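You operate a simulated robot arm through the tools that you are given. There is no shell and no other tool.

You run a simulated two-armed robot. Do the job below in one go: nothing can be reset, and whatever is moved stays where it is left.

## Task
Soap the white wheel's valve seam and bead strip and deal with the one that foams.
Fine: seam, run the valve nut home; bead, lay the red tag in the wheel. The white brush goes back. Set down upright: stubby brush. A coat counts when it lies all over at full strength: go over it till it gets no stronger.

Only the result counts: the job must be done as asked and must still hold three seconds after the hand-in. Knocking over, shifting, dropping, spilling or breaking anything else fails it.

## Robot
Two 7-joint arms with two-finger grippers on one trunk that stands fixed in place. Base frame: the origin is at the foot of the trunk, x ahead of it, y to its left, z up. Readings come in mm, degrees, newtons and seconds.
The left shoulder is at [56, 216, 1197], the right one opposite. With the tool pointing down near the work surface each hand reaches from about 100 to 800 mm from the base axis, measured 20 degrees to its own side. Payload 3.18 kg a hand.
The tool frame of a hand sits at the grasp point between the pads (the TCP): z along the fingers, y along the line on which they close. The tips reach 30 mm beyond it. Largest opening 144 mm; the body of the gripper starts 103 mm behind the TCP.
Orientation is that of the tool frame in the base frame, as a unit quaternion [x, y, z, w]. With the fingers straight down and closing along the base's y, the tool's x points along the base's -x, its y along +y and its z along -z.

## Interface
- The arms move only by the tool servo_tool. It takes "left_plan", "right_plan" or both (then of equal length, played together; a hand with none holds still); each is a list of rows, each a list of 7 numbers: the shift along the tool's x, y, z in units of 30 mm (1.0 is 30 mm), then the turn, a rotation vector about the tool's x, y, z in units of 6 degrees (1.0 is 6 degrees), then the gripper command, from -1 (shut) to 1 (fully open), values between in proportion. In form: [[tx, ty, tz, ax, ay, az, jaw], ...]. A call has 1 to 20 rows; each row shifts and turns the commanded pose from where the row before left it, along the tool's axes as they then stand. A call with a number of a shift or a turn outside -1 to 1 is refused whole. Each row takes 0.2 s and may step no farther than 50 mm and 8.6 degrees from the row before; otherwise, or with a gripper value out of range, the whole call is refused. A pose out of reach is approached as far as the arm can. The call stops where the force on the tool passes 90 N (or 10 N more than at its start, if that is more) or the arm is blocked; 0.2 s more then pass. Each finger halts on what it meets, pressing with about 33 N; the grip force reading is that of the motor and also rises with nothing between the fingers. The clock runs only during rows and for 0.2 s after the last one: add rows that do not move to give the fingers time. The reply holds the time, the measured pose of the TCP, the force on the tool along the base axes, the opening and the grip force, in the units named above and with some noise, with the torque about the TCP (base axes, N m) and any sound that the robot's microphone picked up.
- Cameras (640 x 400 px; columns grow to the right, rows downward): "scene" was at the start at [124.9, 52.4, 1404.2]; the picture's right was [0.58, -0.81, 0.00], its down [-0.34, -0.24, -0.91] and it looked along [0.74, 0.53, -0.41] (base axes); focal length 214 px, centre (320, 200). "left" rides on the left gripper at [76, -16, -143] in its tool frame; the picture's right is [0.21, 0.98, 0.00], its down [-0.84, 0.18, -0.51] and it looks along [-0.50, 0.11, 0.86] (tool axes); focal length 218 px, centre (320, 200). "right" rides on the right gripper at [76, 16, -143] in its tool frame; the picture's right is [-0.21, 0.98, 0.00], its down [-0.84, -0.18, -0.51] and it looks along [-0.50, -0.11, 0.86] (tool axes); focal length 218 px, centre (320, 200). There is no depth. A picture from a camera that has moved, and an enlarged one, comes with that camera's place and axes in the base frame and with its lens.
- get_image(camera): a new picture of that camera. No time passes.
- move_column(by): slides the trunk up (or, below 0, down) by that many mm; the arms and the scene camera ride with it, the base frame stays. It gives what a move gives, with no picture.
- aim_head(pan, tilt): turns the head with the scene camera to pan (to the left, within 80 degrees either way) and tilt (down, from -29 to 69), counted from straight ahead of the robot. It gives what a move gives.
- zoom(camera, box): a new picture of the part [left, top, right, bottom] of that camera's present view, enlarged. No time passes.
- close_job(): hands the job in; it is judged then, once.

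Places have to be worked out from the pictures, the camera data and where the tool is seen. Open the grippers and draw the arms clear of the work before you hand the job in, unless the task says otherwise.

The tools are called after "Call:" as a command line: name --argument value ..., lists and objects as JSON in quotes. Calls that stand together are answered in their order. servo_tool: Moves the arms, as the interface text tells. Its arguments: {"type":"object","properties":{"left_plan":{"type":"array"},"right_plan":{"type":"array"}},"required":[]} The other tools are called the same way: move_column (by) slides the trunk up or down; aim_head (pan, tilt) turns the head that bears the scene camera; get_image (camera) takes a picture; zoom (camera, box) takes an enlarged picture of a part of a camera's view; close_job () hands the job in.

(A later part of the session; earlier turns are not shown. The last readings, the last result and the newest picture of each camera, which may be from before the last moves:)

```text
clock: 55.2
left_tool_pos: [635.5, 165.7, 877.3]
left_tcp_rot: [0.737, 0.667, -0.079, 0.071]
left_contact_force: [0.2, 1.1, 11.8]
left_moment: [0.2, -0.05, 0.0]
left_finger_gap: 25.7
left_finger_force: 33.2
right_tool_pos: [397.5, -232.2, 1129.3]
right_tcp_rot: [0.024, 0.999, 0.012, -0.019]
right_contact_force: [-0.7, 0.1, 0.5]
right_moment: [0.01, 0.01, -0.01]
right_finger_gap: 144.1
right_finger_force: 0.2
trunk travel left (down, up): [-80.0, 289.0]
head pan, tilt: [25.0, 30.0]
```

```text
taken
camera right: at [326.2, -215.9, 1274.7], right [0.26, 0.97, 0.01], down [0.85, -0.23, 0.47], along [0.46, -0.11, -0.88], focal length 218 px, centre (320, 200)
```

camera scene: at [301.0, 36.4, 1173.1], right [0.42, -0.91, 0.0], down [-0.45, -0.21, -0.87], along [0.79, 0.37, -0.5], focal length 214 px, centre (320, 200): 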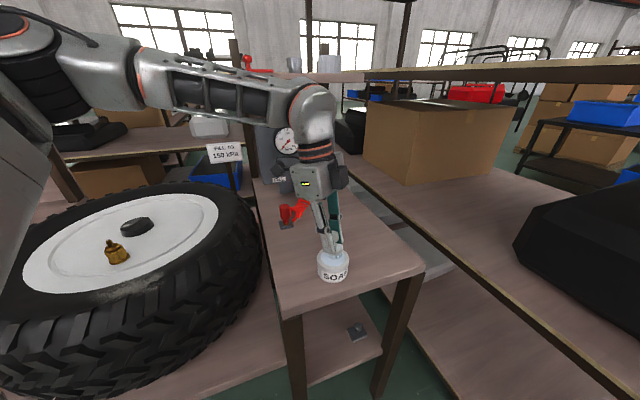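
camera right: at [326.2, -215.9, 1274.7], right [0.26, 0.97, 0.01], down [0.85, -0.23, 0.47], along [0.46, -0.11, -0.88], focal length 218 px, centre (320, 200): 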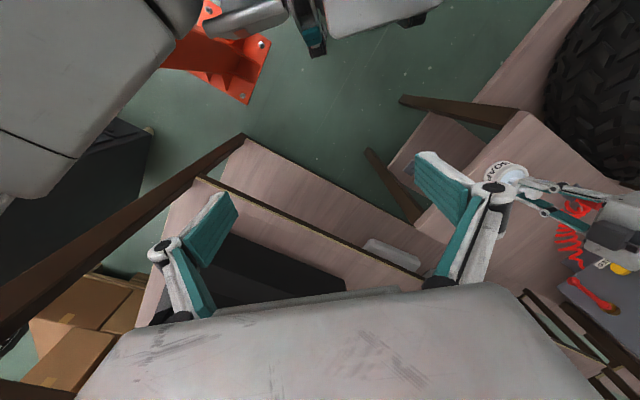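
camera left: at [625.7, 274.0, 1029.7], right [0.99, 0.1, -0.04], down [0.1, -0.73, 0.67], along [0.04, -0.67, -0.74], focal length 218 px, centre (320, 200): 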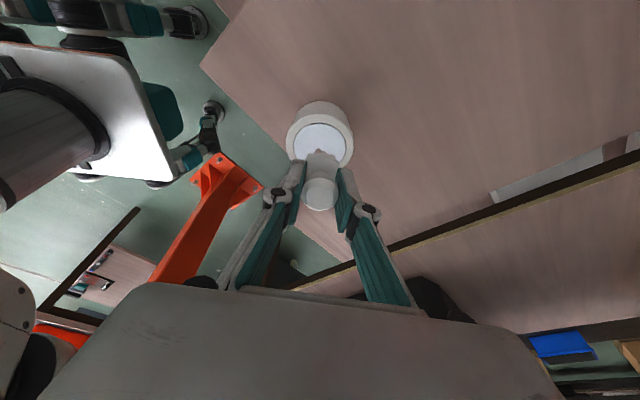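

The brush sits in the soap with about 12 N. I swirl it a few millimetres and then lift straight up to inspect the bristles.

Call:
servo_tool --left_plan '[[0, 0.13, 0, 0, 0, 0, -1], [0.1, -0.13, 0.03, 0, 0, 0, -1], [-0.1, -0.13, 0, 0, 0, 0, -1], [-0.1, 0.13, 0, 0, 0, 0, -1], [0.1, 0, 0, 0, 0, 0, -1], [0, 0, 0, 0, 0, 0, -1], [0, 0, 0, 0, 0, 0, -1]]'

Call:
zoom --camera "scene" --box '[290, 220, 380, 290]'

```text
clock: 56.8
left_tool_pos: [633.6, 164.6, 877.4]
left_tcp_rot: [0.738, 0.666, -0.08, 0.071]
left_contact_force: [-4.6, -5.0, 19.9]
left_moment: [-0.16, 0.25, 0.03]
left_finger_gap: 25.4
left_finger_force: 33.1
right_tool_pos: [396.1, -232.8, 1130.1]
right_tcp_rot: [0.025, 0.999, 0.012, -0.018]
right_contact_force: [-0.1, 0.7, 0.2]
right_moment: [-0.01, -0.02, -0.01]
right_finger_gap: 144.1
right_finger_force: 0.1
trunk travel left (down, up): [-80.0, 289.0]
head pan, tilt: [25.0, 30.0]
```

```text
5.71 times, centred on (335, 255) of scene
camera zoom: at [300.0, 36.1, 1173.5], right [0.42, -0.91, 0.0], down [-0.45, -0.21, -0.87], along [0.79, 0.37, -0.5], focal length 1226 px, centre (234, -114)
```

zoom: 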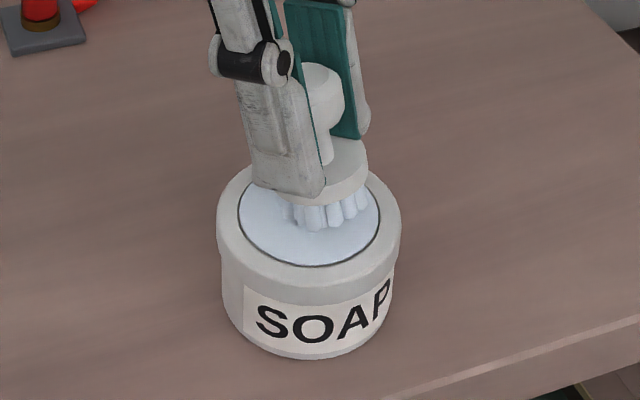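

The bristles have turned bluish: they are loaded. I lift straight up out of the pot.

Call:
servo_tool --left_plan '[[-0.1, 0, -0.49, 0, 0, 0, -1], [-0.19, 0, -0.88, 0, 0, 0, -1], [-0.19, 0, -0.88, 0, 0, 0, -1], [0, 0, 0, 0, 0, 0, -1]]'

Call:
zoom --camera "scene" --box '[290, 190, 380, 290]'

```text
clock: 57.8
left_tool_pos: [634.2, 165.9, 944.7]
left_tcp_rot: [0.738, 0.666, -0.081, 0.07]
left_contact_force: [0.2, 0.1, -0.1]
left_moment: [-0.02, 0.0, -0.01]
left_finger_gap: 25.7
left_finger_force: 32.9
right_tool_pos: [399.0, -232.2, 1128.6]
right_tcp_rot: [0.026, 0.999, 0.012, -0.02]
right_contact_force: [1.0, 0.1, 0.3]
right_moment: [0.02, -0.02, 0.02]
right_finger_gap: 143.9
right_finger_force: 0.1
trunk travel left (down, up): [-80.0, 289.0]
head pan, tilt: [25.0, 30.0]
```

```text
4.00 times, centred on (335, 240) of scene
camera zoom: at [302.1, 37.0, 1172.6], right [0.42, -0.91, 0.0], down [-0.45, -0.21, -0.87], along [0.78, 0.37, -0.5], focal length 858 px, centre (260, 40)
```

zoom: 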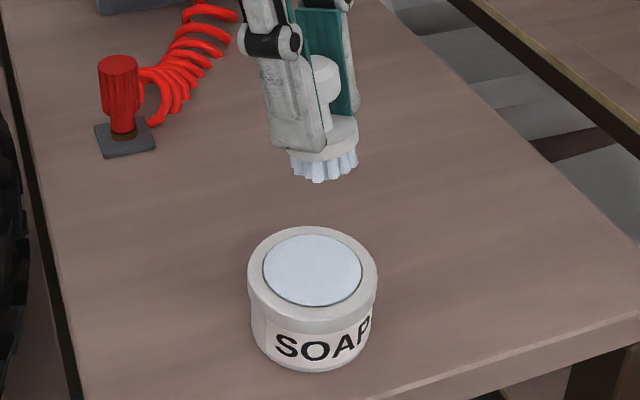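

The pot is unmoved and the brush is loaded. I carry the brush toward the wheel at height, undoing the tilt on the way.

Call:
servo_tool --left_plan '[[0.6, -0.7, -0.4, 0, 0, 0, -1], [0.6, -0.7, -0.4, 0, 0, 0, -1], [0.6, -0.7, -0.2, 0, 1, 0, -1], [0.6, -0.7, -0.2, 0, 1, 0, -1], [0.6, -0.7, 0, 0, 0, -1, -1], [0.6, -0.7, 0, 0, 0, -1, -1], [0, 0, 0, 0, 0, 0, -1]]'

Call:
get_image --camera "scene"

```text
clock: 59.4
left_tool_pos: [518.3, 290.6, 966.0]
left_tcp_rot: [0.667, 0.745, -0.004, 0.0]
left_contact_force: [-0.3, 0.9, -0.6]
left_moment: [0.02, 0.0, 0.0]
left_finger_gap: 25.7
left_finger_force: 32.9
right_tool_pos: [398.5, -231.1, 1128.1]
right_tcp_rot: [0.025, 0.999, 0.012, -0.02]
right_contact_force: [0.5, -0.3, -0.1]
right_moment: [0.0, -0.01, -0.01]
right_finger_gap: 144.1
right_finger_force: 0.1
trunk travel left (down, up): [-80.0, 289.0]
head pan, tilt: [25.0, 30.0]
```

```text
taken
camera scene: at [302.5, 37.0, 1172.4], right [0.42, -0.91, 0.0], down [-0.45, -0.21, -0.87], along [0.78, 0.37, -0.5], focal length 214 px, centre (320, 200)
```

scene: 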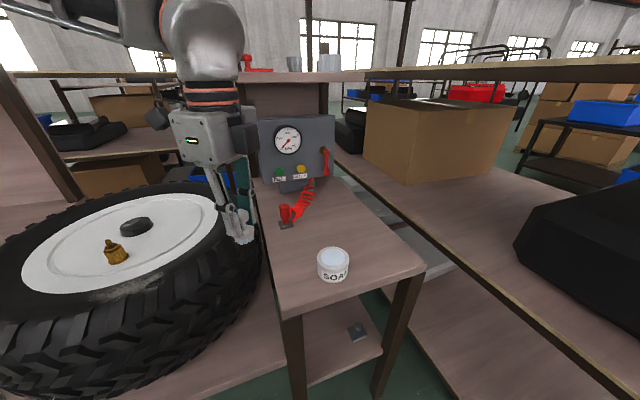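

Holding steady. I yaw back toward a natural angle and bring the brush over the sidewall patch, staying high.

Call:
servo_tool --left_plan '[[0, 0, 0, 0, 0, -1, -1], [0, 0, 0, 0, 0, -1, -1], [0, 0, 0, 0, 0, -1, -1], [0, 0, 0, 0, 0, -1, -1], [0, 0, 0, 0, 0, -1, -1], [0, 0, 0, 0, 0, -1, -1], [0.83, 0.014, 0, 0, 0, 0, -1], [0.83, 0.014, 0, 0, 0, 0, -1], [0.83, 0.014, 0, 0, 0, 0, -1], [0.83, 0.014, 0, 0, 0, 0, -1], [0.83, 0.014, 0, 0, 0, 0, -1], [0.83, 0.014, 0, 0, 0, 0, -1], [0, 0, 0, 0, 0, 0, -1]]'

Call:
get_image --camera "left"

Call:
aim_head --pan 60 --tilt 35

Call:
get_image --camera "scene"

```text
clock: 62.2
left_tool_pos: [420.0, 404.0, 966.0]
left_tcp_rot: [0.405, 0.914, -0.004, -0.002]
left_contact_force: [-0.4, 0.2, -0.9]
left_moment: [0.01, -0.02, -0.01]
left_finger_gap: 25.5
left_finger_force: 33.2
right_tool_pos: [398.6, -231.7, 1127.9]
right_tcp_rot: [0.025, 0.999, 0.011, -0.02]
right_contact_force: [0.2, 0.5, 0.2]
right_moment: [-0.03, -0.01, 0.0]
right_finger_gap: 144.0
right_finger_force: 0.0
trunk travel left (down, up): [-80.0, 289.0]
head pan, tilt: [25.0, 30.0]
```

```text
taken
camera left: at [358.1, 450.7, 1108.8], right [0.58, 0.81, -0.01], down [0.7, -0.5, 0.51], along [0.41, -0.3, -0.86], focal length 218 px, centre (320, 200)
```

left: 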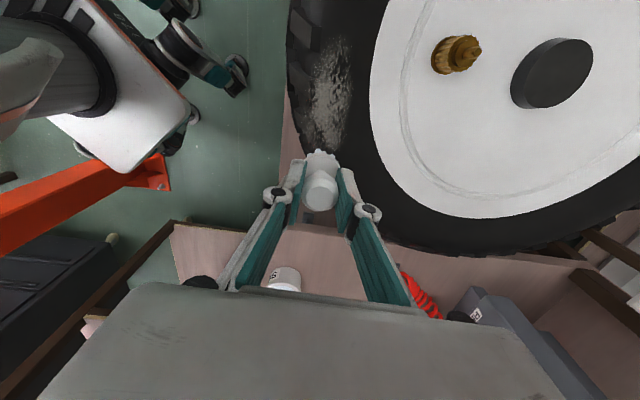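

```text
clock: 63.2
left_tool_pos: [419.8, 402.2, 967.4]
left_tcp_rot: [0.405, 0.914, -0.003, -0.002]
left_contact_force: [0.0, -0.3, 0.6]
left_moment: [-0.02, -0.03, 0.0]
left_finger_gap: 25.7
left_finger_force: 33.4
right_tool_pos: [398.1, -232.1, 1127.7]
right_tcp_rot: [0.025, 0.999, 0.012, -0.019]
right_contact_force: [-0.3, -0.4, -1.9]
right_moment: [0.0, -0.02, 0.0]
right_finger_gap: 143.9
right_finger_force: 0.0
trunk travel left (down, up): [-80.0, 289.0]
head pan, tilt: [60.0, 35.0]
```

```text
taken
camera scene: at [264.1, 74.9, 1164.9], right [0.87, -0.5, 0.0], down [-0.29, -0.5, -0.82], along [0.41, 0.71, -0.57], focal length 214 px, centre (320, 200)
```

scene: 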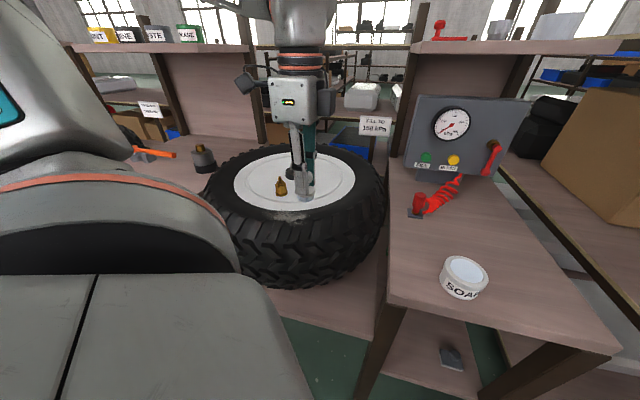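

A good close view of the patch and wheel. I zoom in from both cameras to place the patch precisely and judge the surface slope.

Call:
zoom --camera "left" --box '[280, 20, 400, 170]'

Call:
zoom --camera "scene" --box '[200, 140, 390, 290]'

Call:
zoom --camera "left" --box '[410, 10, 530, 110]'

```text
2.67 times, centred on (340, 95) of left
camera zoom: at [358.0, 450.4, 1109.2], right [0.58, 0.81, -0.01], down [0.7, -0.5, 0.51], along [0.41, -0.3, -0.86], focal length 582 px, centre (267, 480)
```

zoom: 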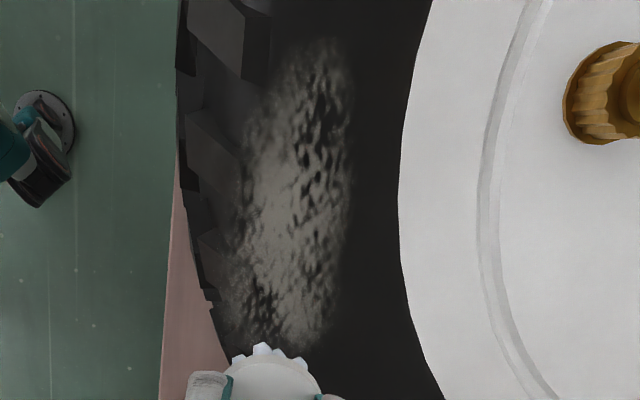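

```text
2.67 times, centred on (295, 215) of scene
camera zoom: at [264.1, 74.9, 1164.9], right [0.87, -0.5, 0.0], down [-0.29, -0.5, -0.82], along [0.41, 0.71, -0.57], focal length 572 px, centre (387, 160)
```

zoom: 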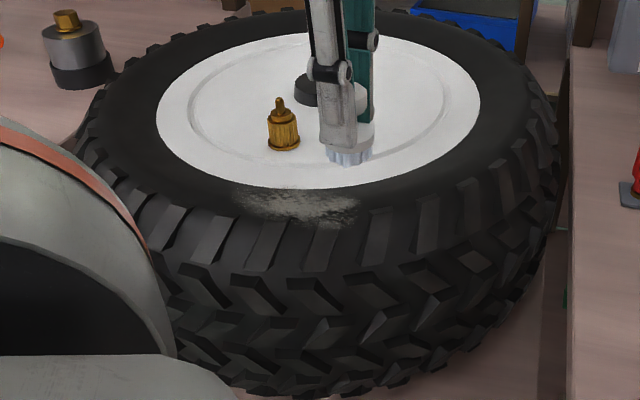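

```text
4.00 times, centred on (470, 60) of left
camera zoom: at [358.0, 450.4, 1109.2], right [0.58, 0.81, -0.01], down [0.7, -0.5, 0.51], along [0.41, -0.3, -0.86], focal length 873 px, centre (-280, 760)
```

zoom: 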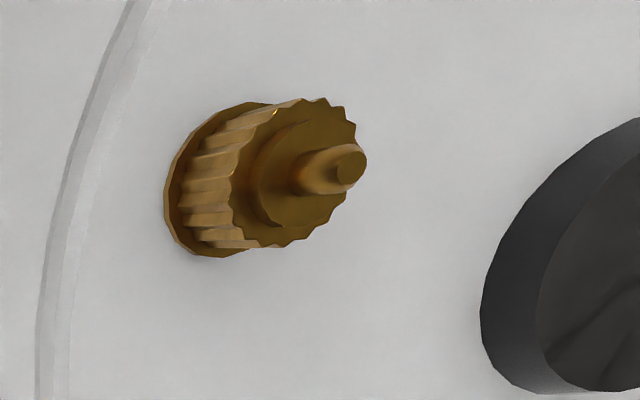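

The patch centre works out at about [384, 445, ~847], spanning radius ≈206–251 mm from the hub [501, 644] and about 115 mm long. I move over it and come down to about 15 mm above.

Call:
servo_tool --left_plan '[[0.925, 0.01, 0, 0, 0, 0, -1], [0.925, 0.01, 0, 0, 0, 0, -1], [0, 0, 0.8, 0, 0, 0, -1], [0, 0, 0.8, 0, 0, 0, -1], [0, 0, 0, 0, 0, 0, -1]]'

Call:
zoom --camera "scene" --box '[200, 140, 390, 290]'

Call:
get_image --camera "left"

```text
clock: 64.4
left_tool_pos: [383.8, 443.0, 917.9]
left_tcp_rot: [0.405, 0.914, -0.004, -0.001]
left_contact_force: [0.1, -0.5, -0.9]
left_moment: [-0.03, 0.03, 0.0]
left_finger_gap: 25.7
left_finger_force: 33.0
right_tool_pos: [398.2, -231.6, 1129.4]
right_tcp_rot: [0.025, 0.999, 0.012, -0.019]
right_contact_force: [0.7, 0.2, 0.0]
right_moment: [-0.04, 0.01, -0.01]
right_finger_gap: 144.1
right_finger_force: 0.0
trunk travel left (down, up): [-80.0, 289.0]
head pan, tilt: [60.0, 35.0]
```

```text
2.67 times, centred on (295, 215) of scene
camera zoom: at [263.9, 74.9, 1165.0], right [0.87, -0.5, 0.0], down [-0.29, -0.5, -0.82], along [0.41, 0.71, -0.57], focal length 572 px, centre (387, 160)
```

zoom: 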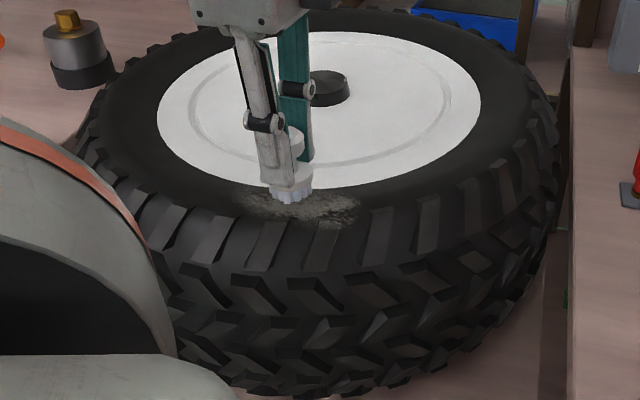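

```text
taken
camera left: at [321.6, 490.4, 1061.1], right [0.58, 0.81, -0.01], down [0.7, -0.5, 0.51], along [0.41, -0.3, -0.86], focal length 218 px, centre (320, 200)
```

left: 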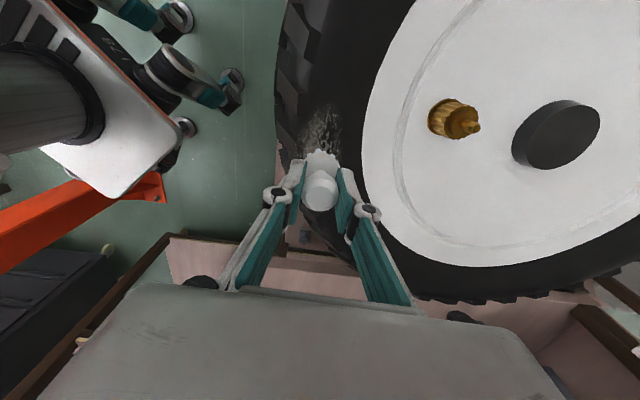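

Brush is over the patch. I descend in 4–5 mm steps until I feel light contact.

Call:
servo_tool --left_plan '[[0, 0, 0.2, 0, 0, 0, -1], [0, 0, 0.15, 0, 0, 0, -1], [0, 0, 0, 0, 0, 0, -1]]'

Call:
servo_tool --left_plan '[[0, 0, 0.13, 0, 0, 0, -1], [0, 0, 0, 0, 0, 0, -1]]'

Call:
zoom --camera "scene" --box '[230, 170, 350, 260]'

```text
clock: 65.2
left_tool_pos: [386.0, 444.0, 907.7]
left_tcp_rot: [0.405, 0.914, -0.004, -0.002]
left_contact_force: [-0.4, 0.9, -0.4]
left_moment: [-0.02, -0.01, 0.01]
left_finger_gap: 25.6
left_finger_force: 32.9
right_tool_pos: [397.2, -232.6, 1128.7]
right_tcp_rot: [0.025, 0.999, 0.011, -0.019]
right_contact_force: [-0.1, -0.2, 0.3]
right_moment: [0.01, 0.01, 0.0]
right_finger_gap: 143.9
right_finger_force: 0.0
trunk travel left (down, up): [-80.0, 289.0]
head pan, tilt: [60.0, 35.0]
```

```text
clock: 65.8
left_tool_pos: [384.4, 443.8, 906.4]
left_tcp_rot: [0.406, 0.914, -0.002, 0.0]
left_contact_force: [-0.4, 0.3, 5.1]
left_moment: [-0.05, -0.1, -0.01]
left_finger_gap: 25.6
left_finger_force: 33.0
right_tool_pos: [397.3, -232.3, 1128.3]
right_tcp_rot: [0.024, 0.999, 0.011, -0.019]
right_contact_force: [0.4, 0.5, -0.4]
right_moment: [-0.03, 0.0, 0.01]
right_finger_gap: 144.2
right_finger_force: 0.1
trunk travel left (down, up): [-80.0, 289.0]
head pan, tilt: [60.0, 35.0]
```

```text
4.44 times, centred on (290, 215) of scene
camera zoom: at [263.6, 74.7, 1165.2], right [0.87, -0.5, 0.0], down [-0.29, -0.5, -0.82], along [0.41, 0.71, -0.57], focal length 953 px, centre (453, 133)
```

zoom: 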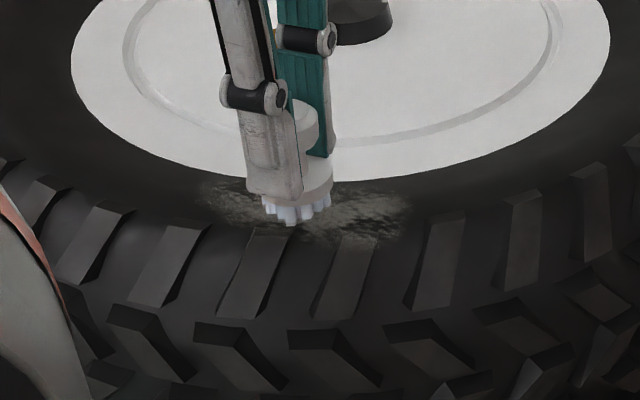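

Contact at TCP z≈906 with 5 N, so the sidewall is at ≈853. I make a first stroke along the arc (±50 mm) and back, then lift to inspect.

Call:
servo_tool --left_plan '[[-0.394, 0.135, 0, 0, 0, 0, -1], [-0.388, 0.157, 0, 0, 0, 0, -1], [-0.381, 0.178, 0, 0, 0, 0, -1], [-0.374, 0.2, 0, 0, 0, 0, -1], [0.374, -0.2, 0, 0, 0, 0, -1], [0.381, -0.178, 0, 0, 0, 0, -1], [0.388, -0.157, 0, 0, 0, 0, -1], [0.394, -0.135, 0, 0, 0, 0, -1], [0.401, -0.114, 0, 0, 0, 0, -1], [0.408, -0.093, 0, 0, 0, 0, -1], [0.414, -0.071, 0, 0, 0, 0, -1], [0.421, -0.05, 0, 0, 0, 0, -1], [-0.421, 0.05, 0, 0, 0, 0, -1], [-0.414, 0.071, 0, 0, 0, 0, -1], [-0.408, 0.093, 0, 0, 0, 0, -1], [-0.401, 0.114, 0, 0, 0, 0, -1]]'

Call:
zoom --camera "scene" --box '[230, 170, 350, 260]'

Call:
zoom --camera "left" --box '[270, 60, 400, 220]'

```text
clock: 69.2
left_tool_pos: [384.6, 443.9, 904.8]
left_tcp_rot: [0.405, 0.914, -0.003, -0.002]
left_contact_force: [-1.8, 0.9, 0.6]
left_moment: [0.03, 0.04, -0.01]
left_finger_gap: 25.9
left_finger_force: 32.8
right_tool_pos: [398.0, -232.1, 1128.7]
right_tcp_rot: [0.026, 0.999, 0.012, -0.019]
right_contact_force: [0.0, -0.5, -0.1]
right_moment: [0.01, 0.03, -0.01]
right_finger_gap: 144.1
right_finger_force: 0.0
trunk travel left (down, up): [-80.0, 289.0]
head pan, tilt: [60.0, 35.0]
```

```text
4.44 times, centred on (290, 215) of scene
camera zoom: at [263.8, 74.9, 1164.9], right [0.87, -0.5, 0.0], down [-0.29, -0.5, -0.82], along [0.41, 0.71, -0.57], focal length 953 px, centre (453, 133)
```

zoom: 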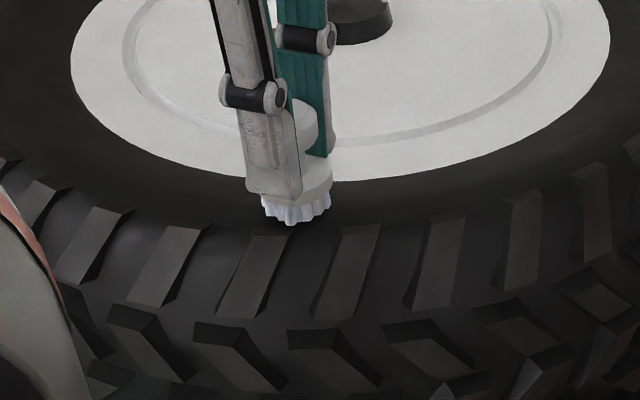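

```text
2.50 times, centred on (335, 140) of left
camera zoom: at [322.4, 492.1, 1047.5], right [0.58, 0.81, -0.01], down [0.7, -0.5, 0.51], along [0.41, -0.3, -0.86], focal length 546 px, centre (282, 350)
```

zoom: 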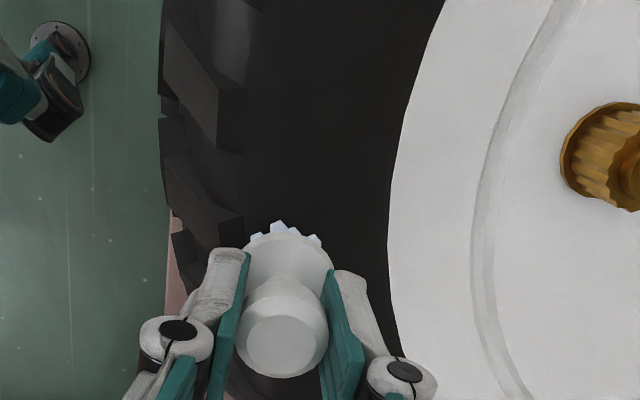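

The scuffed look has vanished after the pass. I lift the brush to inspect the surface closely.

Call:
servo_tool --left_plan '[[0, 0, -0.8, 0, 0, 0, -1], [-0.6, 0.6, -0.8, 0, 0, 0, -1], [0, 0.9, 0, 0, 0, 0, -1], [0, 0, 0, 0, 0, 0, -1]]'

Call:
zoom --camera "scene" --box '[240, 180, 340, 250]'

Call:
zoom --camera "left" --box '[230, 20, 350, 150]'

Call:
get_image --camera "left"

```text
clock: 70.2
left_tool_pos: [429.4, 461.5, 952.1]
left_tcp_rot: [0.404, 0.915, -0.002, -0.002]
left_contact_force: [0.1, 1.0, -0.9]
left_moment: [0.01, -0.02, 0.01]
left_finger_gap: 25.6
left_finger_force: 33.3
right_tool_pos: [397.8, -231.6, 1127.9]
right_tcp_rot: [0.025, 0.999, 0.012, -0.018]
right_contact_force: [0.3, -0.4, 0.1]
right_moment: [-0.01, 0.02, -0.04]
right_finger_gap: 143.9
right_finger_force: 0.1
trunk travel left (down, up): [-80.0, 289.0]
head pan, tilt: [60.0, 35.0]
```

```text
5.71 times, centred on (290, 215) of scene
camera zoom: at [263.9, 74.8, 1165.1], right [0.87, -0.5, 0.0], down [-0.29, -0.5, -0.82], along [0.41, 0.71, -0.57], focal length 1226 px, centre (491, 114)
```

zoom: 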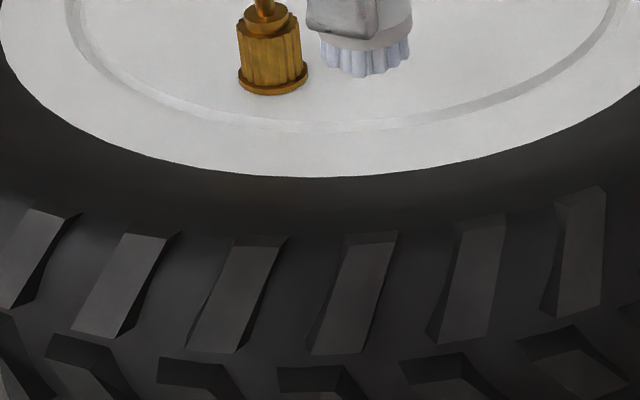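

```text
3.08 times, centred on (290, 85) of left
camera zoom: at [366.7, 509.6, 1094.5], right [0.58, 0.81, -0.01], down [0.7, -0.5, 0.51], along [0.41, -0.3, -0.86], focal length 672 px, centre (412, 554)
```

zoom: 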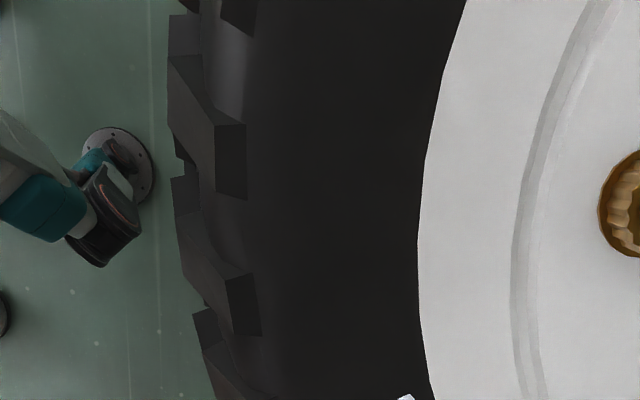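

```text
taken
camera left: at [366.7, 509.6, 1094.5], right [0.58, 0.81, -0.01], down [0.7, -0.5, 0.51], along [0.41, -0.3, -0.86], focal length 218 px, centre (320, 200)
```

left: 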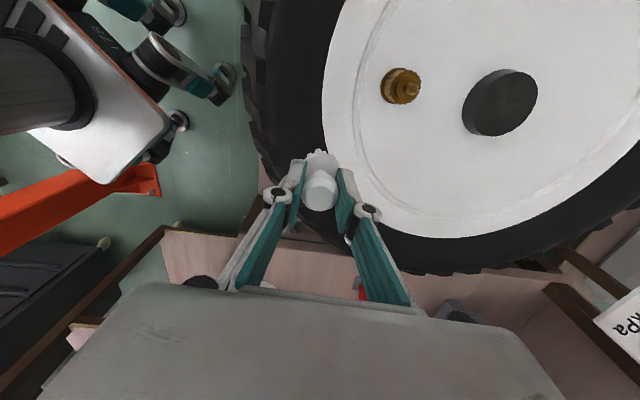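

The patch is gone and no film is obvious on the black rubber. I look at the valve closely now, to measure its flange, nut and height before soaping its seam.

Call:
zoom --camera "left" --box '[360, 50, 440, 120]'

Call:
zoom --camera "scene" --box '[250, 155, 330, 215]'

```text
5.71 times, centred on (400, 85) of left
camera zoom: at [366.7, 509.6, 1094.5], right [0.58, 0.81, -0.01], down [0.7, -0.5, 0.51], along [0.41, -0.3, -0.86], focal length 1247 px, centre (-137, 857)
```

zoom: 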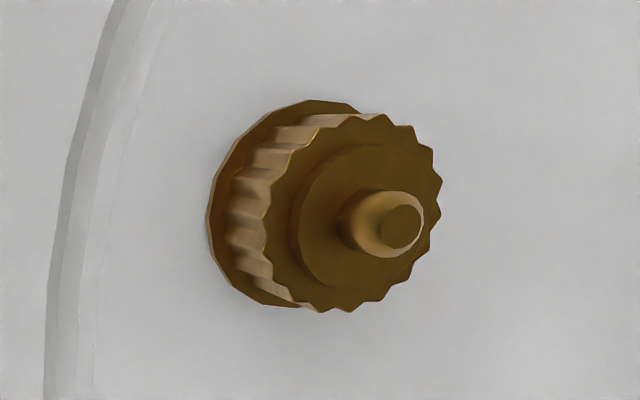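

```text
6.67 times, centred on (290, 185) of scene
camera zoom: at [263.9, 74.8, 1165.1], right [0.87, -0.5, 0.0], down [-0.29, -0.5, -0.82], along [0.41, 0.71, -0.57], focal length 1430 px, centre (520, 300)
```

zoom: 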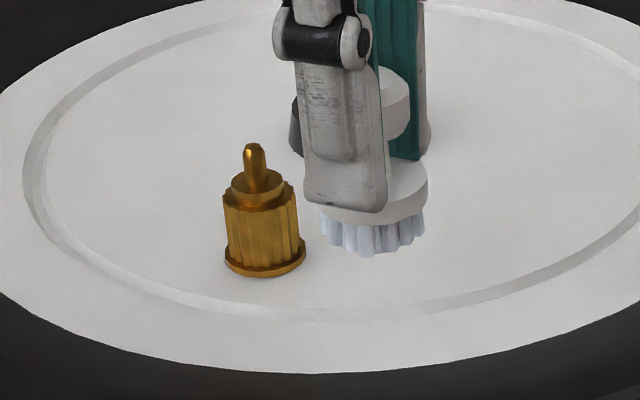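

The valve: stem tip ≈[424.4, 566.3, 886], wheel face ≈831, flange Ø34, nut Ø31 up to ≈865. First I go back over the strip with more passes at slightly more pressure to see whether a film builds.

Call:
servo_tool --left_plan '[[0, -0.9, 0, 0, 0, 0, -1], [0.6, -0.6, 0.8, 0, 0, 0, -1], [0, 0, 0.85, 0, 0, 0, -1], [0, 0, 0, 0, 0, 0, -1], [-0.441, 0.153, 0, 0, 0, 0, -1], [-0.433, 0.18, 0, 0, 0, 0, -1], [-0.424, 0.207, 0, 0, 0, 0, -1], [-0.416, 0.234, 0, 0, 0, 0, -1], [0.416, -0.234, 0, 0, 0, 0, -1], [0.424, -0.207, 0, 0, 0, 0, -1], [0.433, -0.18, 0, 0, 0, 0, -1], [0.441, -0.153, 0, 0, 0, 0, -1], [0.45, -0.126, 0, 0, 0, 0, -1], [0.458, -0.099, 0, 0, 0, 0, -1], [0.466, -0.072, 0, 0, 0, 0, -1], [0.475, -0.045, 0, 0, 0, 0, -1], [-0.475, 0.045, 0, 0, 0, 0, -1], [-0.466, 0.072, 0, 0, 0, 0, -1], [-0.458, 0.099, 0, 0, 0, 0, -1], [-0.45, 0.126, 0, 0, 0, 0, -1]]'

Call:
zoom --camera "scene" --box '[230, 170, 350, 260]'

Call:
zoom --camera "left" --box '[270, 60, 400, 220]'

```text
clock: 74.4
left_tool_pos: [380.7, 445.3, 903.7]
left_tcp_rot: [0.405, 0.914, -0.003, 0.0]
left_contact_force: [-16.1, 10.2, 26.9]
left_moment: [0.8, 0.68, 0.25]
left_finger_gap: 25.9
left_finger_force: 33.1
right_tool_pos: [395.0, -231.8, 1129.2]
right_tcp_rot: [0.025, 0.999, 0.012, -0.019]
right_contact_force: [-0.3, -0.2, -0.1]
right_moment: [-0.01, -0.01, -0.02]
right_finger_gap: 144.1
right_finger_force: 0.0
trunk travel left (down, up): [-80.0, 289.0]
head pan, tilt: [60.0, 35.0]
```

```text
4.44 times, centred on (290, 215) of scene
camera zoom: at [261.2, 74.5, 1165.7], right [0.87, -0.5, 0.0], down [-0.28, -0.5, -0.82], along [0.41, 0.71, -0.57], focal length 953 px, centre (453, 133)
```

zoom: 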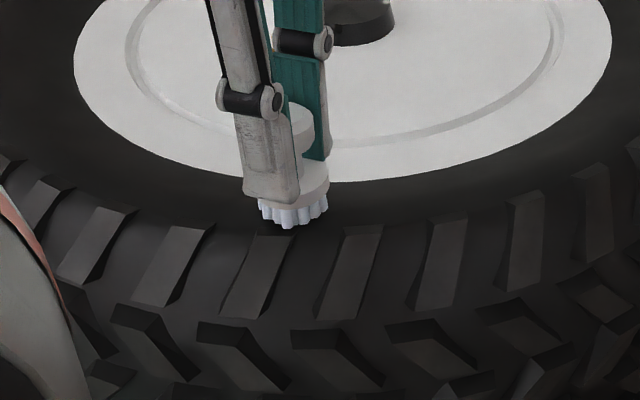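

```text
2.50 times, centred on (335, 140) of left
camera zoom: at [318.4, 492.0, 1046.8], right [0.58, 0.81, -0.01], down [0.7, -0.5, 0.51], along [0.41, -0.3, -0.86], focal length 546 px, centre (282, 350)
```

zoom: 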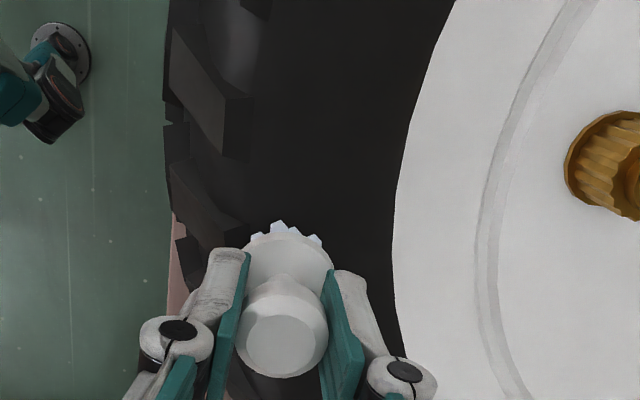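

Force rose to 27 N, more than needed; I lift off and look carefully along the rim edge and the sidewall for any film or marked strip.

Call:
servo_tool --left_plan '[[0, 0, -0.5, 0, 0, 0, -1], [0, 0, -0.9, 0, 0, 0, -1], [0, 0, -0.9, 0, 0, 0, -1], [0, 0, 0, 0, 0, 0, -1]]'

Call:
zoom --camera "left" --box '[290, 0, 410, 100]'

Call:
zoom --camera "left" --box '[330, 80, 450, 260]'

Call:
zoom --camera "scene" --box '[230, 150, 350, 240]'

Call:
zoom --camera "scene" --box '[300, 140, 400, 240]'

```text
clock: 75.4
left_tool_pos: [384.5, 444.0, 972.1]
left_tcp_rot: [0.405, 0.914, -0.003, -0.003]
left_contact_force: [0.6, 0.1, -0.7]
left_moment: [-0.01, -0.01, -0.02]
left_finger_gap: 25.9
left_finger_force: 33.2
right_tool_pos: [397.4, -232.0, 1127.9]
right_tcp_rot: [0.024, 0.999, 0.012, -0.02]
right_contact_force: [0.5, 0.3, -0.4]
right_moment: [0.02, -0.02, 0.02]
right_finger_gap: 144.2
right_finger_force: 0.2
trunk travel left (down, up): [-80.0, 289.0]
head pan, tilt: [60.0, 35.0]
```

```text
4.00 times, centred on (350, 50) of left
camera zoom: at [322.2, 491.9, 1114.9], right [0.58, 0.81, -0.01], down [0.7, -0.5, 0.51], along [0.41, -0.3, -0.86], focal length 873 px, centre (200, 800)
```

zoom: 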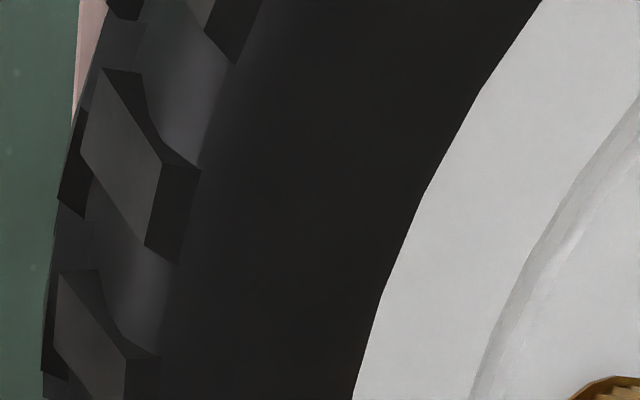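

```text
2.22 times, centred on (390, 170) of left
camera zoom: at [322.2, 491.9, 1114.9], right [0.58, 0.81, -0.01], down [0.7, -0.5, 0.51], along [0.41, -0.3, -0.86], focal length 485 px, centre (164, 267)
```

zoom: 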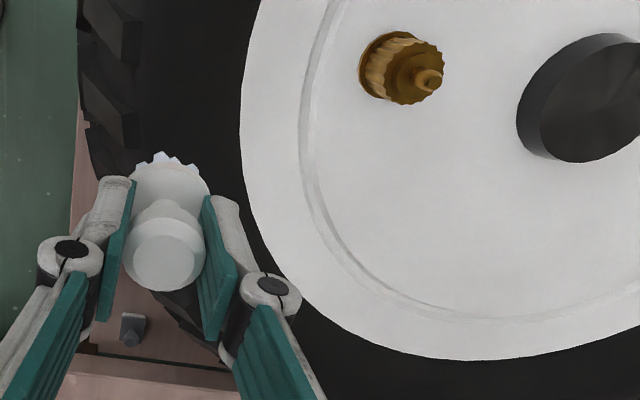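

```text
4.44 times, centred on (290, 195) of scene
camera zoom: at [264.2, 75.0, 1164.8], right [0.87, -0.5, 0.0], down [-0.29, -0.5, -0.82], along [0.41, 0.71, -0.57], focal length 953 px, centre (453, 222)
```

zoom: 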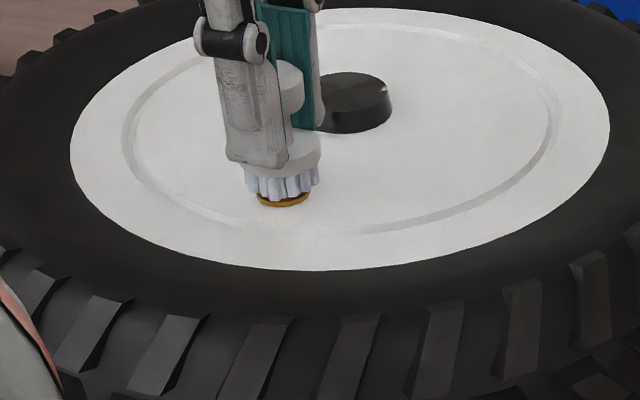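

```text
4.00 times, centred on (350, 190) of scene
camera zoom: at [264.2, 75.0, 1164.8], right [0.87, -0.5, 0.0], down [-0.29, -0.5, -0.82], along [0.41, 0.71, -0.57], focal length 858 px, centre (200, 240)
```

zoom: 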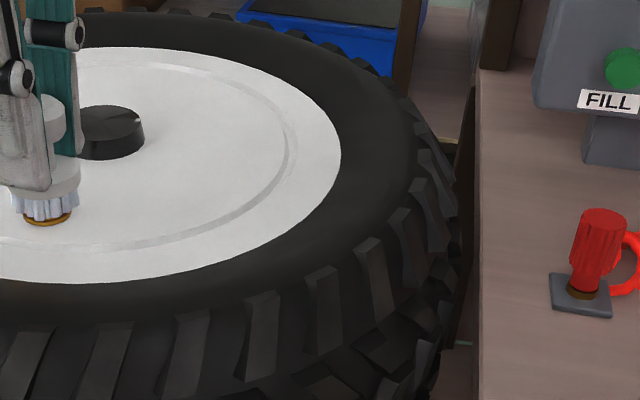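

No film is visible on the black rubber, so I can't yet judge it. I next do the valve seam on the white face, where a film should show; I move beside the valve (42 mm off its axis), with the fingers' closing line tangential.

Call:
servo_tool --left_plan '[[0.18, 0.933, 0, 0, 0, 0, -1], [0.18, 0.933, 0, 0, 0, 0, -1], [0.18, 0.933, 0, 0, 0, 0, -1], [0.18, 0.933, 0, 0, 0, 0, -1], [0, 0, 0.7, 0, 0, 0, -1], [0, 0, 0, 0, 0, 0, -1]]'

Call:
get_image --camera "left"

Call:
zoom --camera "scene" --box '[250, 150, 340, 220]'

```text
clock: 76.8
left_tool_pos: [454.3, 535.2, 949.5]
left_tcp_rot: [0.405, 0.914, -0.005, -0.002]
left_contact_force: [0.0, -0.1, -0.1]
left_moment: [-0.03, -0.02, -0.01]
left_finger_gap: 25.9
left_finger_force: 33.1
right_tool_pos: [398.8, -231.1, 1128.7]
right_tcp_rot: [0.025, 0.999, 0.012, -0.019]
right_contact_force: [0.4, 1.1, 1.3]
right_moment: [0.02, 0.0, -0.02]
right_finger_gap: 144.0
right_finger_force: 0.0
trunk travel left (down, up): [-80.0, 289.0]
head pan, tilt: [60.0, 35.0]
```

```text
taken
camera left: at [391.4, 582.2, 1091.9], right [0.58, 0.81, -0.01], down [0.7, -0.5, 0.51], along [0.41, -0.3, -0.86], focal length 218 px, centre (320, 200)
```

left: 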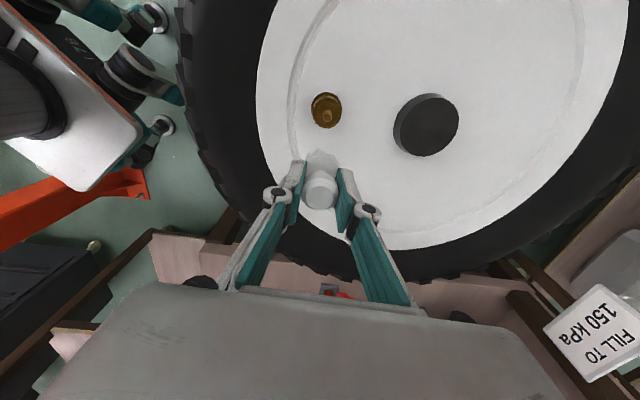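

```text
5.71 times, centred on (295, 185) of scene
camera zoom: at [263.9, 74.9, 1165.0], right [0.87, -0.5, 0.0], down [-0.29, -0.5, -0.82], along [0.41, 0.71, -0.57], focal length 1226 px, centre (463, 286)
```

zoom: 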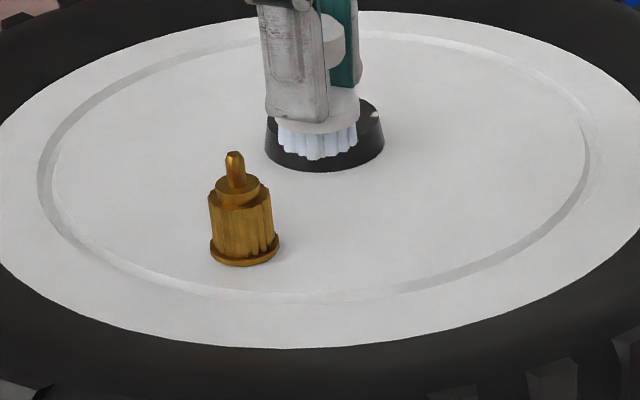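

I zoom on the valve from above to pin down its axis relative to the brush.

Call:
zoom --camera "left" --box '[285, 80, 365, 140]'

```text
6.67 times, centred on (325, 110) of left
camera zoom: at [391.4, 582.2, 1091.9], right [0.58, 0.81, -0.01], down [0.7, -0.5, 0.51], along [0.41, -0.3, -0.86], focal length 1455 px, centre (287, 800)
```

zoom: 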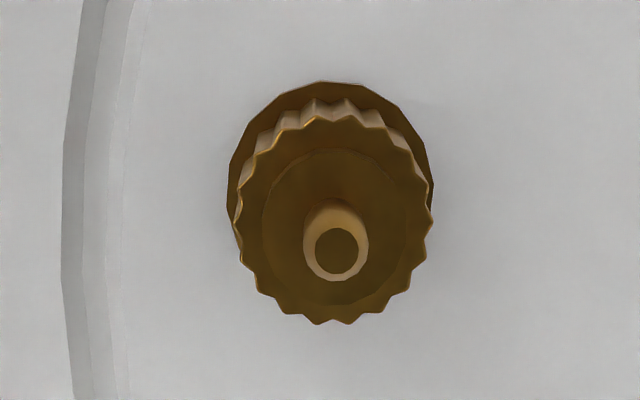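

Valve axis ≈[422.7, 565.5]; the brush is 44 mm off it. I descend beside the valve to just above the face, then feel for contact.

Call:
servo_tool --left_plan '[[0, 0, 0.9, 0, 0, 0, -1], [0, 0, 0.9, 0, 0, 0, -1], [0, 0, 0, 0, 0, 0, -1]]'

Call:
servo_tool --left_plan '[[0, 0, 0.2, 0, 0, 0, -1], [0, 0, 0.13, 0, 0, 0, -1], [0, 0, 0, 0, 0, 0, -1]]'

Call:
zoom --camera "scene" --box '[250, 150, 340, 220]'

```text
clock: 77.6
left_tool_pos: [453.2, 536.0, 895.9]
left_tcp_rot: [0.405, 0.914, -0.003, -0.001]
left_contact_force: [0.1, 0.1, -1.0]
left_moment: [-0.02, -0.05, -0.01]
left_finger_gap: 25.8
left_finger_force: 32.9
right_tool_pos: [397.5, -232.3, 1128.0]
right_tcp_rot: [0.025, 0.999, 0.011, -0.018]
right_contact_force: [0.0, 0.4, 0.1]
right_moment: [0.03, -0.04, 0.01]
right_finger_gap: 144.0
right_finger_force: 0.0
trunk travel left (down, up): [-80.0, 289.0]
head pan, tilt: [60.0, 35.0]
```

```text
clock: 78.4
left_tool_pos: [453.8, 535.6, 886.6]
left_tcp_rot: [0.406, 0.914, -0.003, -0.002]
left_contact_force: [-0.1, -0.3, -0.6]
left_moment: [0.01, 0.0, 0.01]
left_finger_gap: 25.7
left_finger_force: 33.0
right_tool_pos: [398.2, -233.6, 1129.5]
right_tcp_rot: [0.025, 0.999, 0.012, -0.019]
right_contact_force: [-0.5, -0.6, -0.5]
right_moment: [-0.03, 0.0, -0.03]
right_finger_gap: 143.7
right_finger_force: 0.2
trunk travel left (down, up): [-80.0, 289.0]
head pan, tilt: [60.0, 35.0]
```

```text
5.71 times, centred on (295, 185) of scene
camera zoom: at [264.0, 75.0, 1164.9], right [0.87, -0.5, 0.0], down [-0.29, -0.5, -0.82], along [0.41, 0.71, -0.57], focal length 1226 px, centre (463, 286)
```

zoom: 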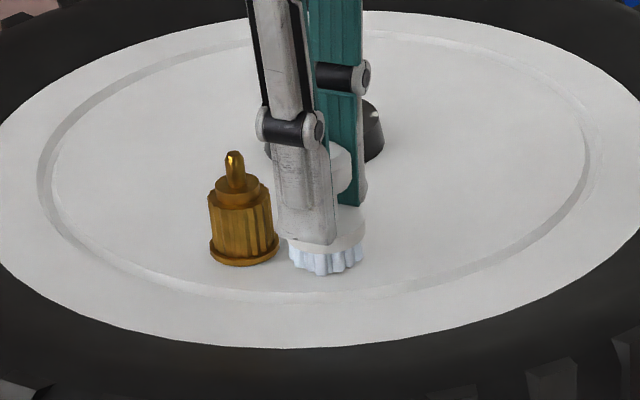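

Not yet touching. I continue in 3 mm steps.

Call:
servo_tool --left_plan '[[0, 0, 0.1, 0, 0, 0, -1], [0, 0, 0, 0, 0, 0, -1]]'

Call:
servo_tool --left_plan '[[0, 0, 0.08, 0, 0, 0, -1], [0, 0, 0, 0, 0, 0, -1]]'

```text
clock: 79.0
left_tool_pos: [454.5, 535.2, 885.6]
left_tcp_rot: [0.405, 0.914, -0.002, -0.001]
left_contact_force: [0.2, 0.9, 7.4]
left_moment: [0.01, -0.08, 0.01]
left_finger_gap: 25.8
left_finger_force: 32.8
right_tool_pos: [397.5, -232.2, 1128.2]
right_tcp_rot: [0.024, 0.999, 0.011, -0.017]
right_contact_force: [1.0, -0.2, -0.4]
right_moment: [-0.01, 0.02, 0.02]
right_finger_gap: 144.2
right_finger_force: 0.2
trunk travel left (down, up): [-80.0, 289.0]
head pan, tilt: [60.0, 35.0]
```

```text
clock: 79.6
left_tool_pos: [454.2, 535.0, 885.5]
left_tcp_rot: [0.404, 0.915, 0.0, 0.001]
left_contact_force: [1.9, 3.4, 25.9]
left_moment: [0.04, -0.09, -0.05]
left_finger_gap: 25.9
left_finger_force: 33.1
right_tool_pos: [397.0, -234.0, 1128.7]
right_tcp_rot: [0.025, 0.999, 0.011, -0.018]
right_contact_force: [-0.3, 0.4, -0.8]
right_moment: [0.01, 0.01, 0.05]
right_finger_gap: 143.6
right_finger_force: 0.0
trunk travel left (down, up): [-80.0, 289.0]
head pan, tilt: [60.0, 35.0]
```

Contact found (face reached at TCP ≈885.5, stiff). I ease to about 7 N, slide in to 36 mm from the valve axis and sweep back and forth over the arc this yaw allows.

Call:
servo_tool --left_plan '[[0.25, -0.017, -0.08, 0, 0, 0, -1], [0.07, 0.24, 0, 0, 0, 0, -1], [0.067, 0.24, 0, 0, 0, 0, -1], [-0.103, -0.273, 0, 0, 0, 0, -1], [-0.037, -0.29, 0, 0, 0, 0, -1], [0.038, -0.29, 0, 0, 0, 0, -1], [0.107, -0.273, 0, 0, 0, 0, -1], [-0.107, 0.273, 0, 0, 0, 0, -1], [-0.038, 0.29, 0, 0, 0, 0, -1], [0, 0, 0, 0, 0, 0, -1]]'

Call:
zoom --camera "scene" --box '[250, 150, 340, 220]'

Call:
zoom --camera "left" --box '[270, 70, 390, 180]'

```text
clock: 81.8
left_tool_pos: [444.2, 535.2, 885.2]
left_tcp_rot: [0.405, 0.914, -0.003, -0.001]
left_contact_force: [-10.6, -5.4, 20.3]
left_moment: [-0.27, 0.36, -0.08]
left_finger_gap: 25.9
left_finger_force: 32.8
right_tool_pos: [397.4, -234.1, 1127.9]
right_tcp_rot: [0.026, 0.999, 0.011, -0.02]
right_contact_force: [1.0, 0.5, 0.0]
right_moment: [-0.04, 0.02, 0.0]
right_finger_gap: 144.0
right_finger_force: 0.0
trunk travel left (down, up): [-80.0, 289.0]
head pan, tilt: [60.0, 35.0]
```

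```text
5.71 times, centred on (295, 185) of scene
camera zoom: at [262.4, 73.4, 1165.4], right [0.87, -0.5, 0.0], down [-0.29, -0.5, -0.82], along [0.41, 0.71, -0.57], focal length 1226 px, centre (463, 286)
```

zoom: 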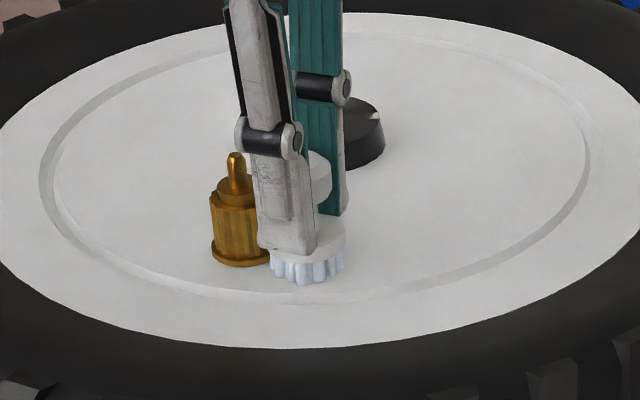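

```text
3.64 times, centred on (330, 125) of left
camera zoom: at [381.2, 584.0, 1027.1], right [0.58, 0.81, -0.01], down [0.7, -0.5, 0.51], along [0.41, -0.3, -0.86], focal length 794 px, centre (284, 473)
```

zoom: 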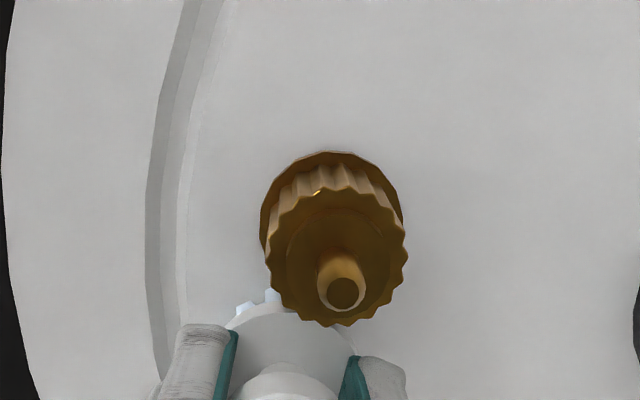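

I lift and back off to see whether any soap film shows at the seam.

Call:
servo_tool --left_plan '[[-0.2, 0, -0.3, 0, 0, 0, -1], [-0.5, 0, -0.9, 0, 0, 0, -1], [-0.5, 0, -0.9, 0, 0, 0, -1], [0, 0, 0, 0, 0, 0, -1]]'

Call:
zoom --camera "scene" --box '[260, 160, 320, 205]'

Call:
zoom --camera "left" --box '[270, 50, 390, 160]'

```text
clock: 82.8
left_tool_pos: [469.8, 512.7, 946.3]
left_tcp_rot: [0.406, 0.914, -0.003, -0.001]
left_contact_force: [0.5, 0.4, -0.5]
left_moment: [-0.01, 0.0, 0.01]
left_finger_gap: 25.5
left_finger_force: 32.7
right_tool_pos: [398.7, -232.4, 1128.3]
right_tcp_rot: [0.025, 0.999, 0.011, -0.019]
right_contact_force: [0.6, 0.5, 1.0]
right_moment: [-0.01, 0.02, 0.03]
right_finger_gap: 144.2
right_finger_force: 0.0
trunk travel left (down, up): [-80.0, 289.0]
head pan, tilt: [60.0, 35.0]
```

```text
8.89 times, centred on (290, 182) of scene
camera zoom: at [264.1, 75.1, 1164.9], right [0.87, -0.5, 0.0], down [-0.29, -0.5, -0.82], along [0.41, 0.71, -0.57], focal length 1906 px, centre (587, 356)
```

zoom: 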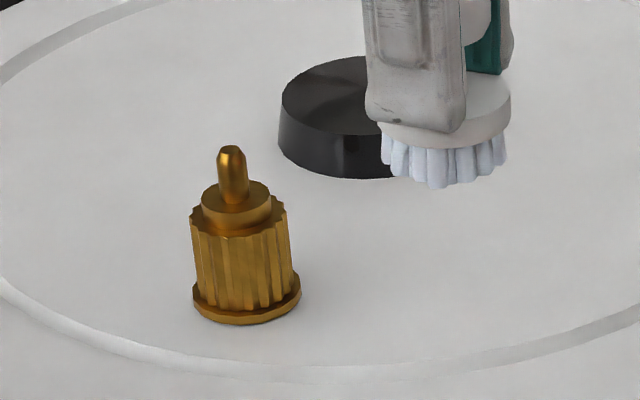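

```text
3.64 times, centred on (330, 105) of left
camera zoom: at [407.4, 560.7, 1088.6], right [0.58, 0.81, -0.01], down [0.7, -0.5, 0.51], along [0.41, -0.3, -0.86], focal length 794 px, centre (284, 546)
```

zoom: 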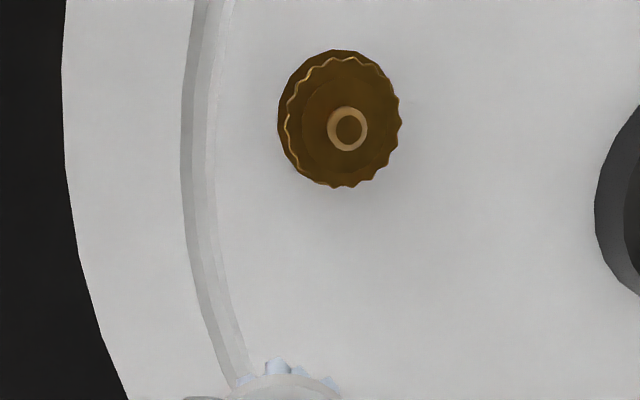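

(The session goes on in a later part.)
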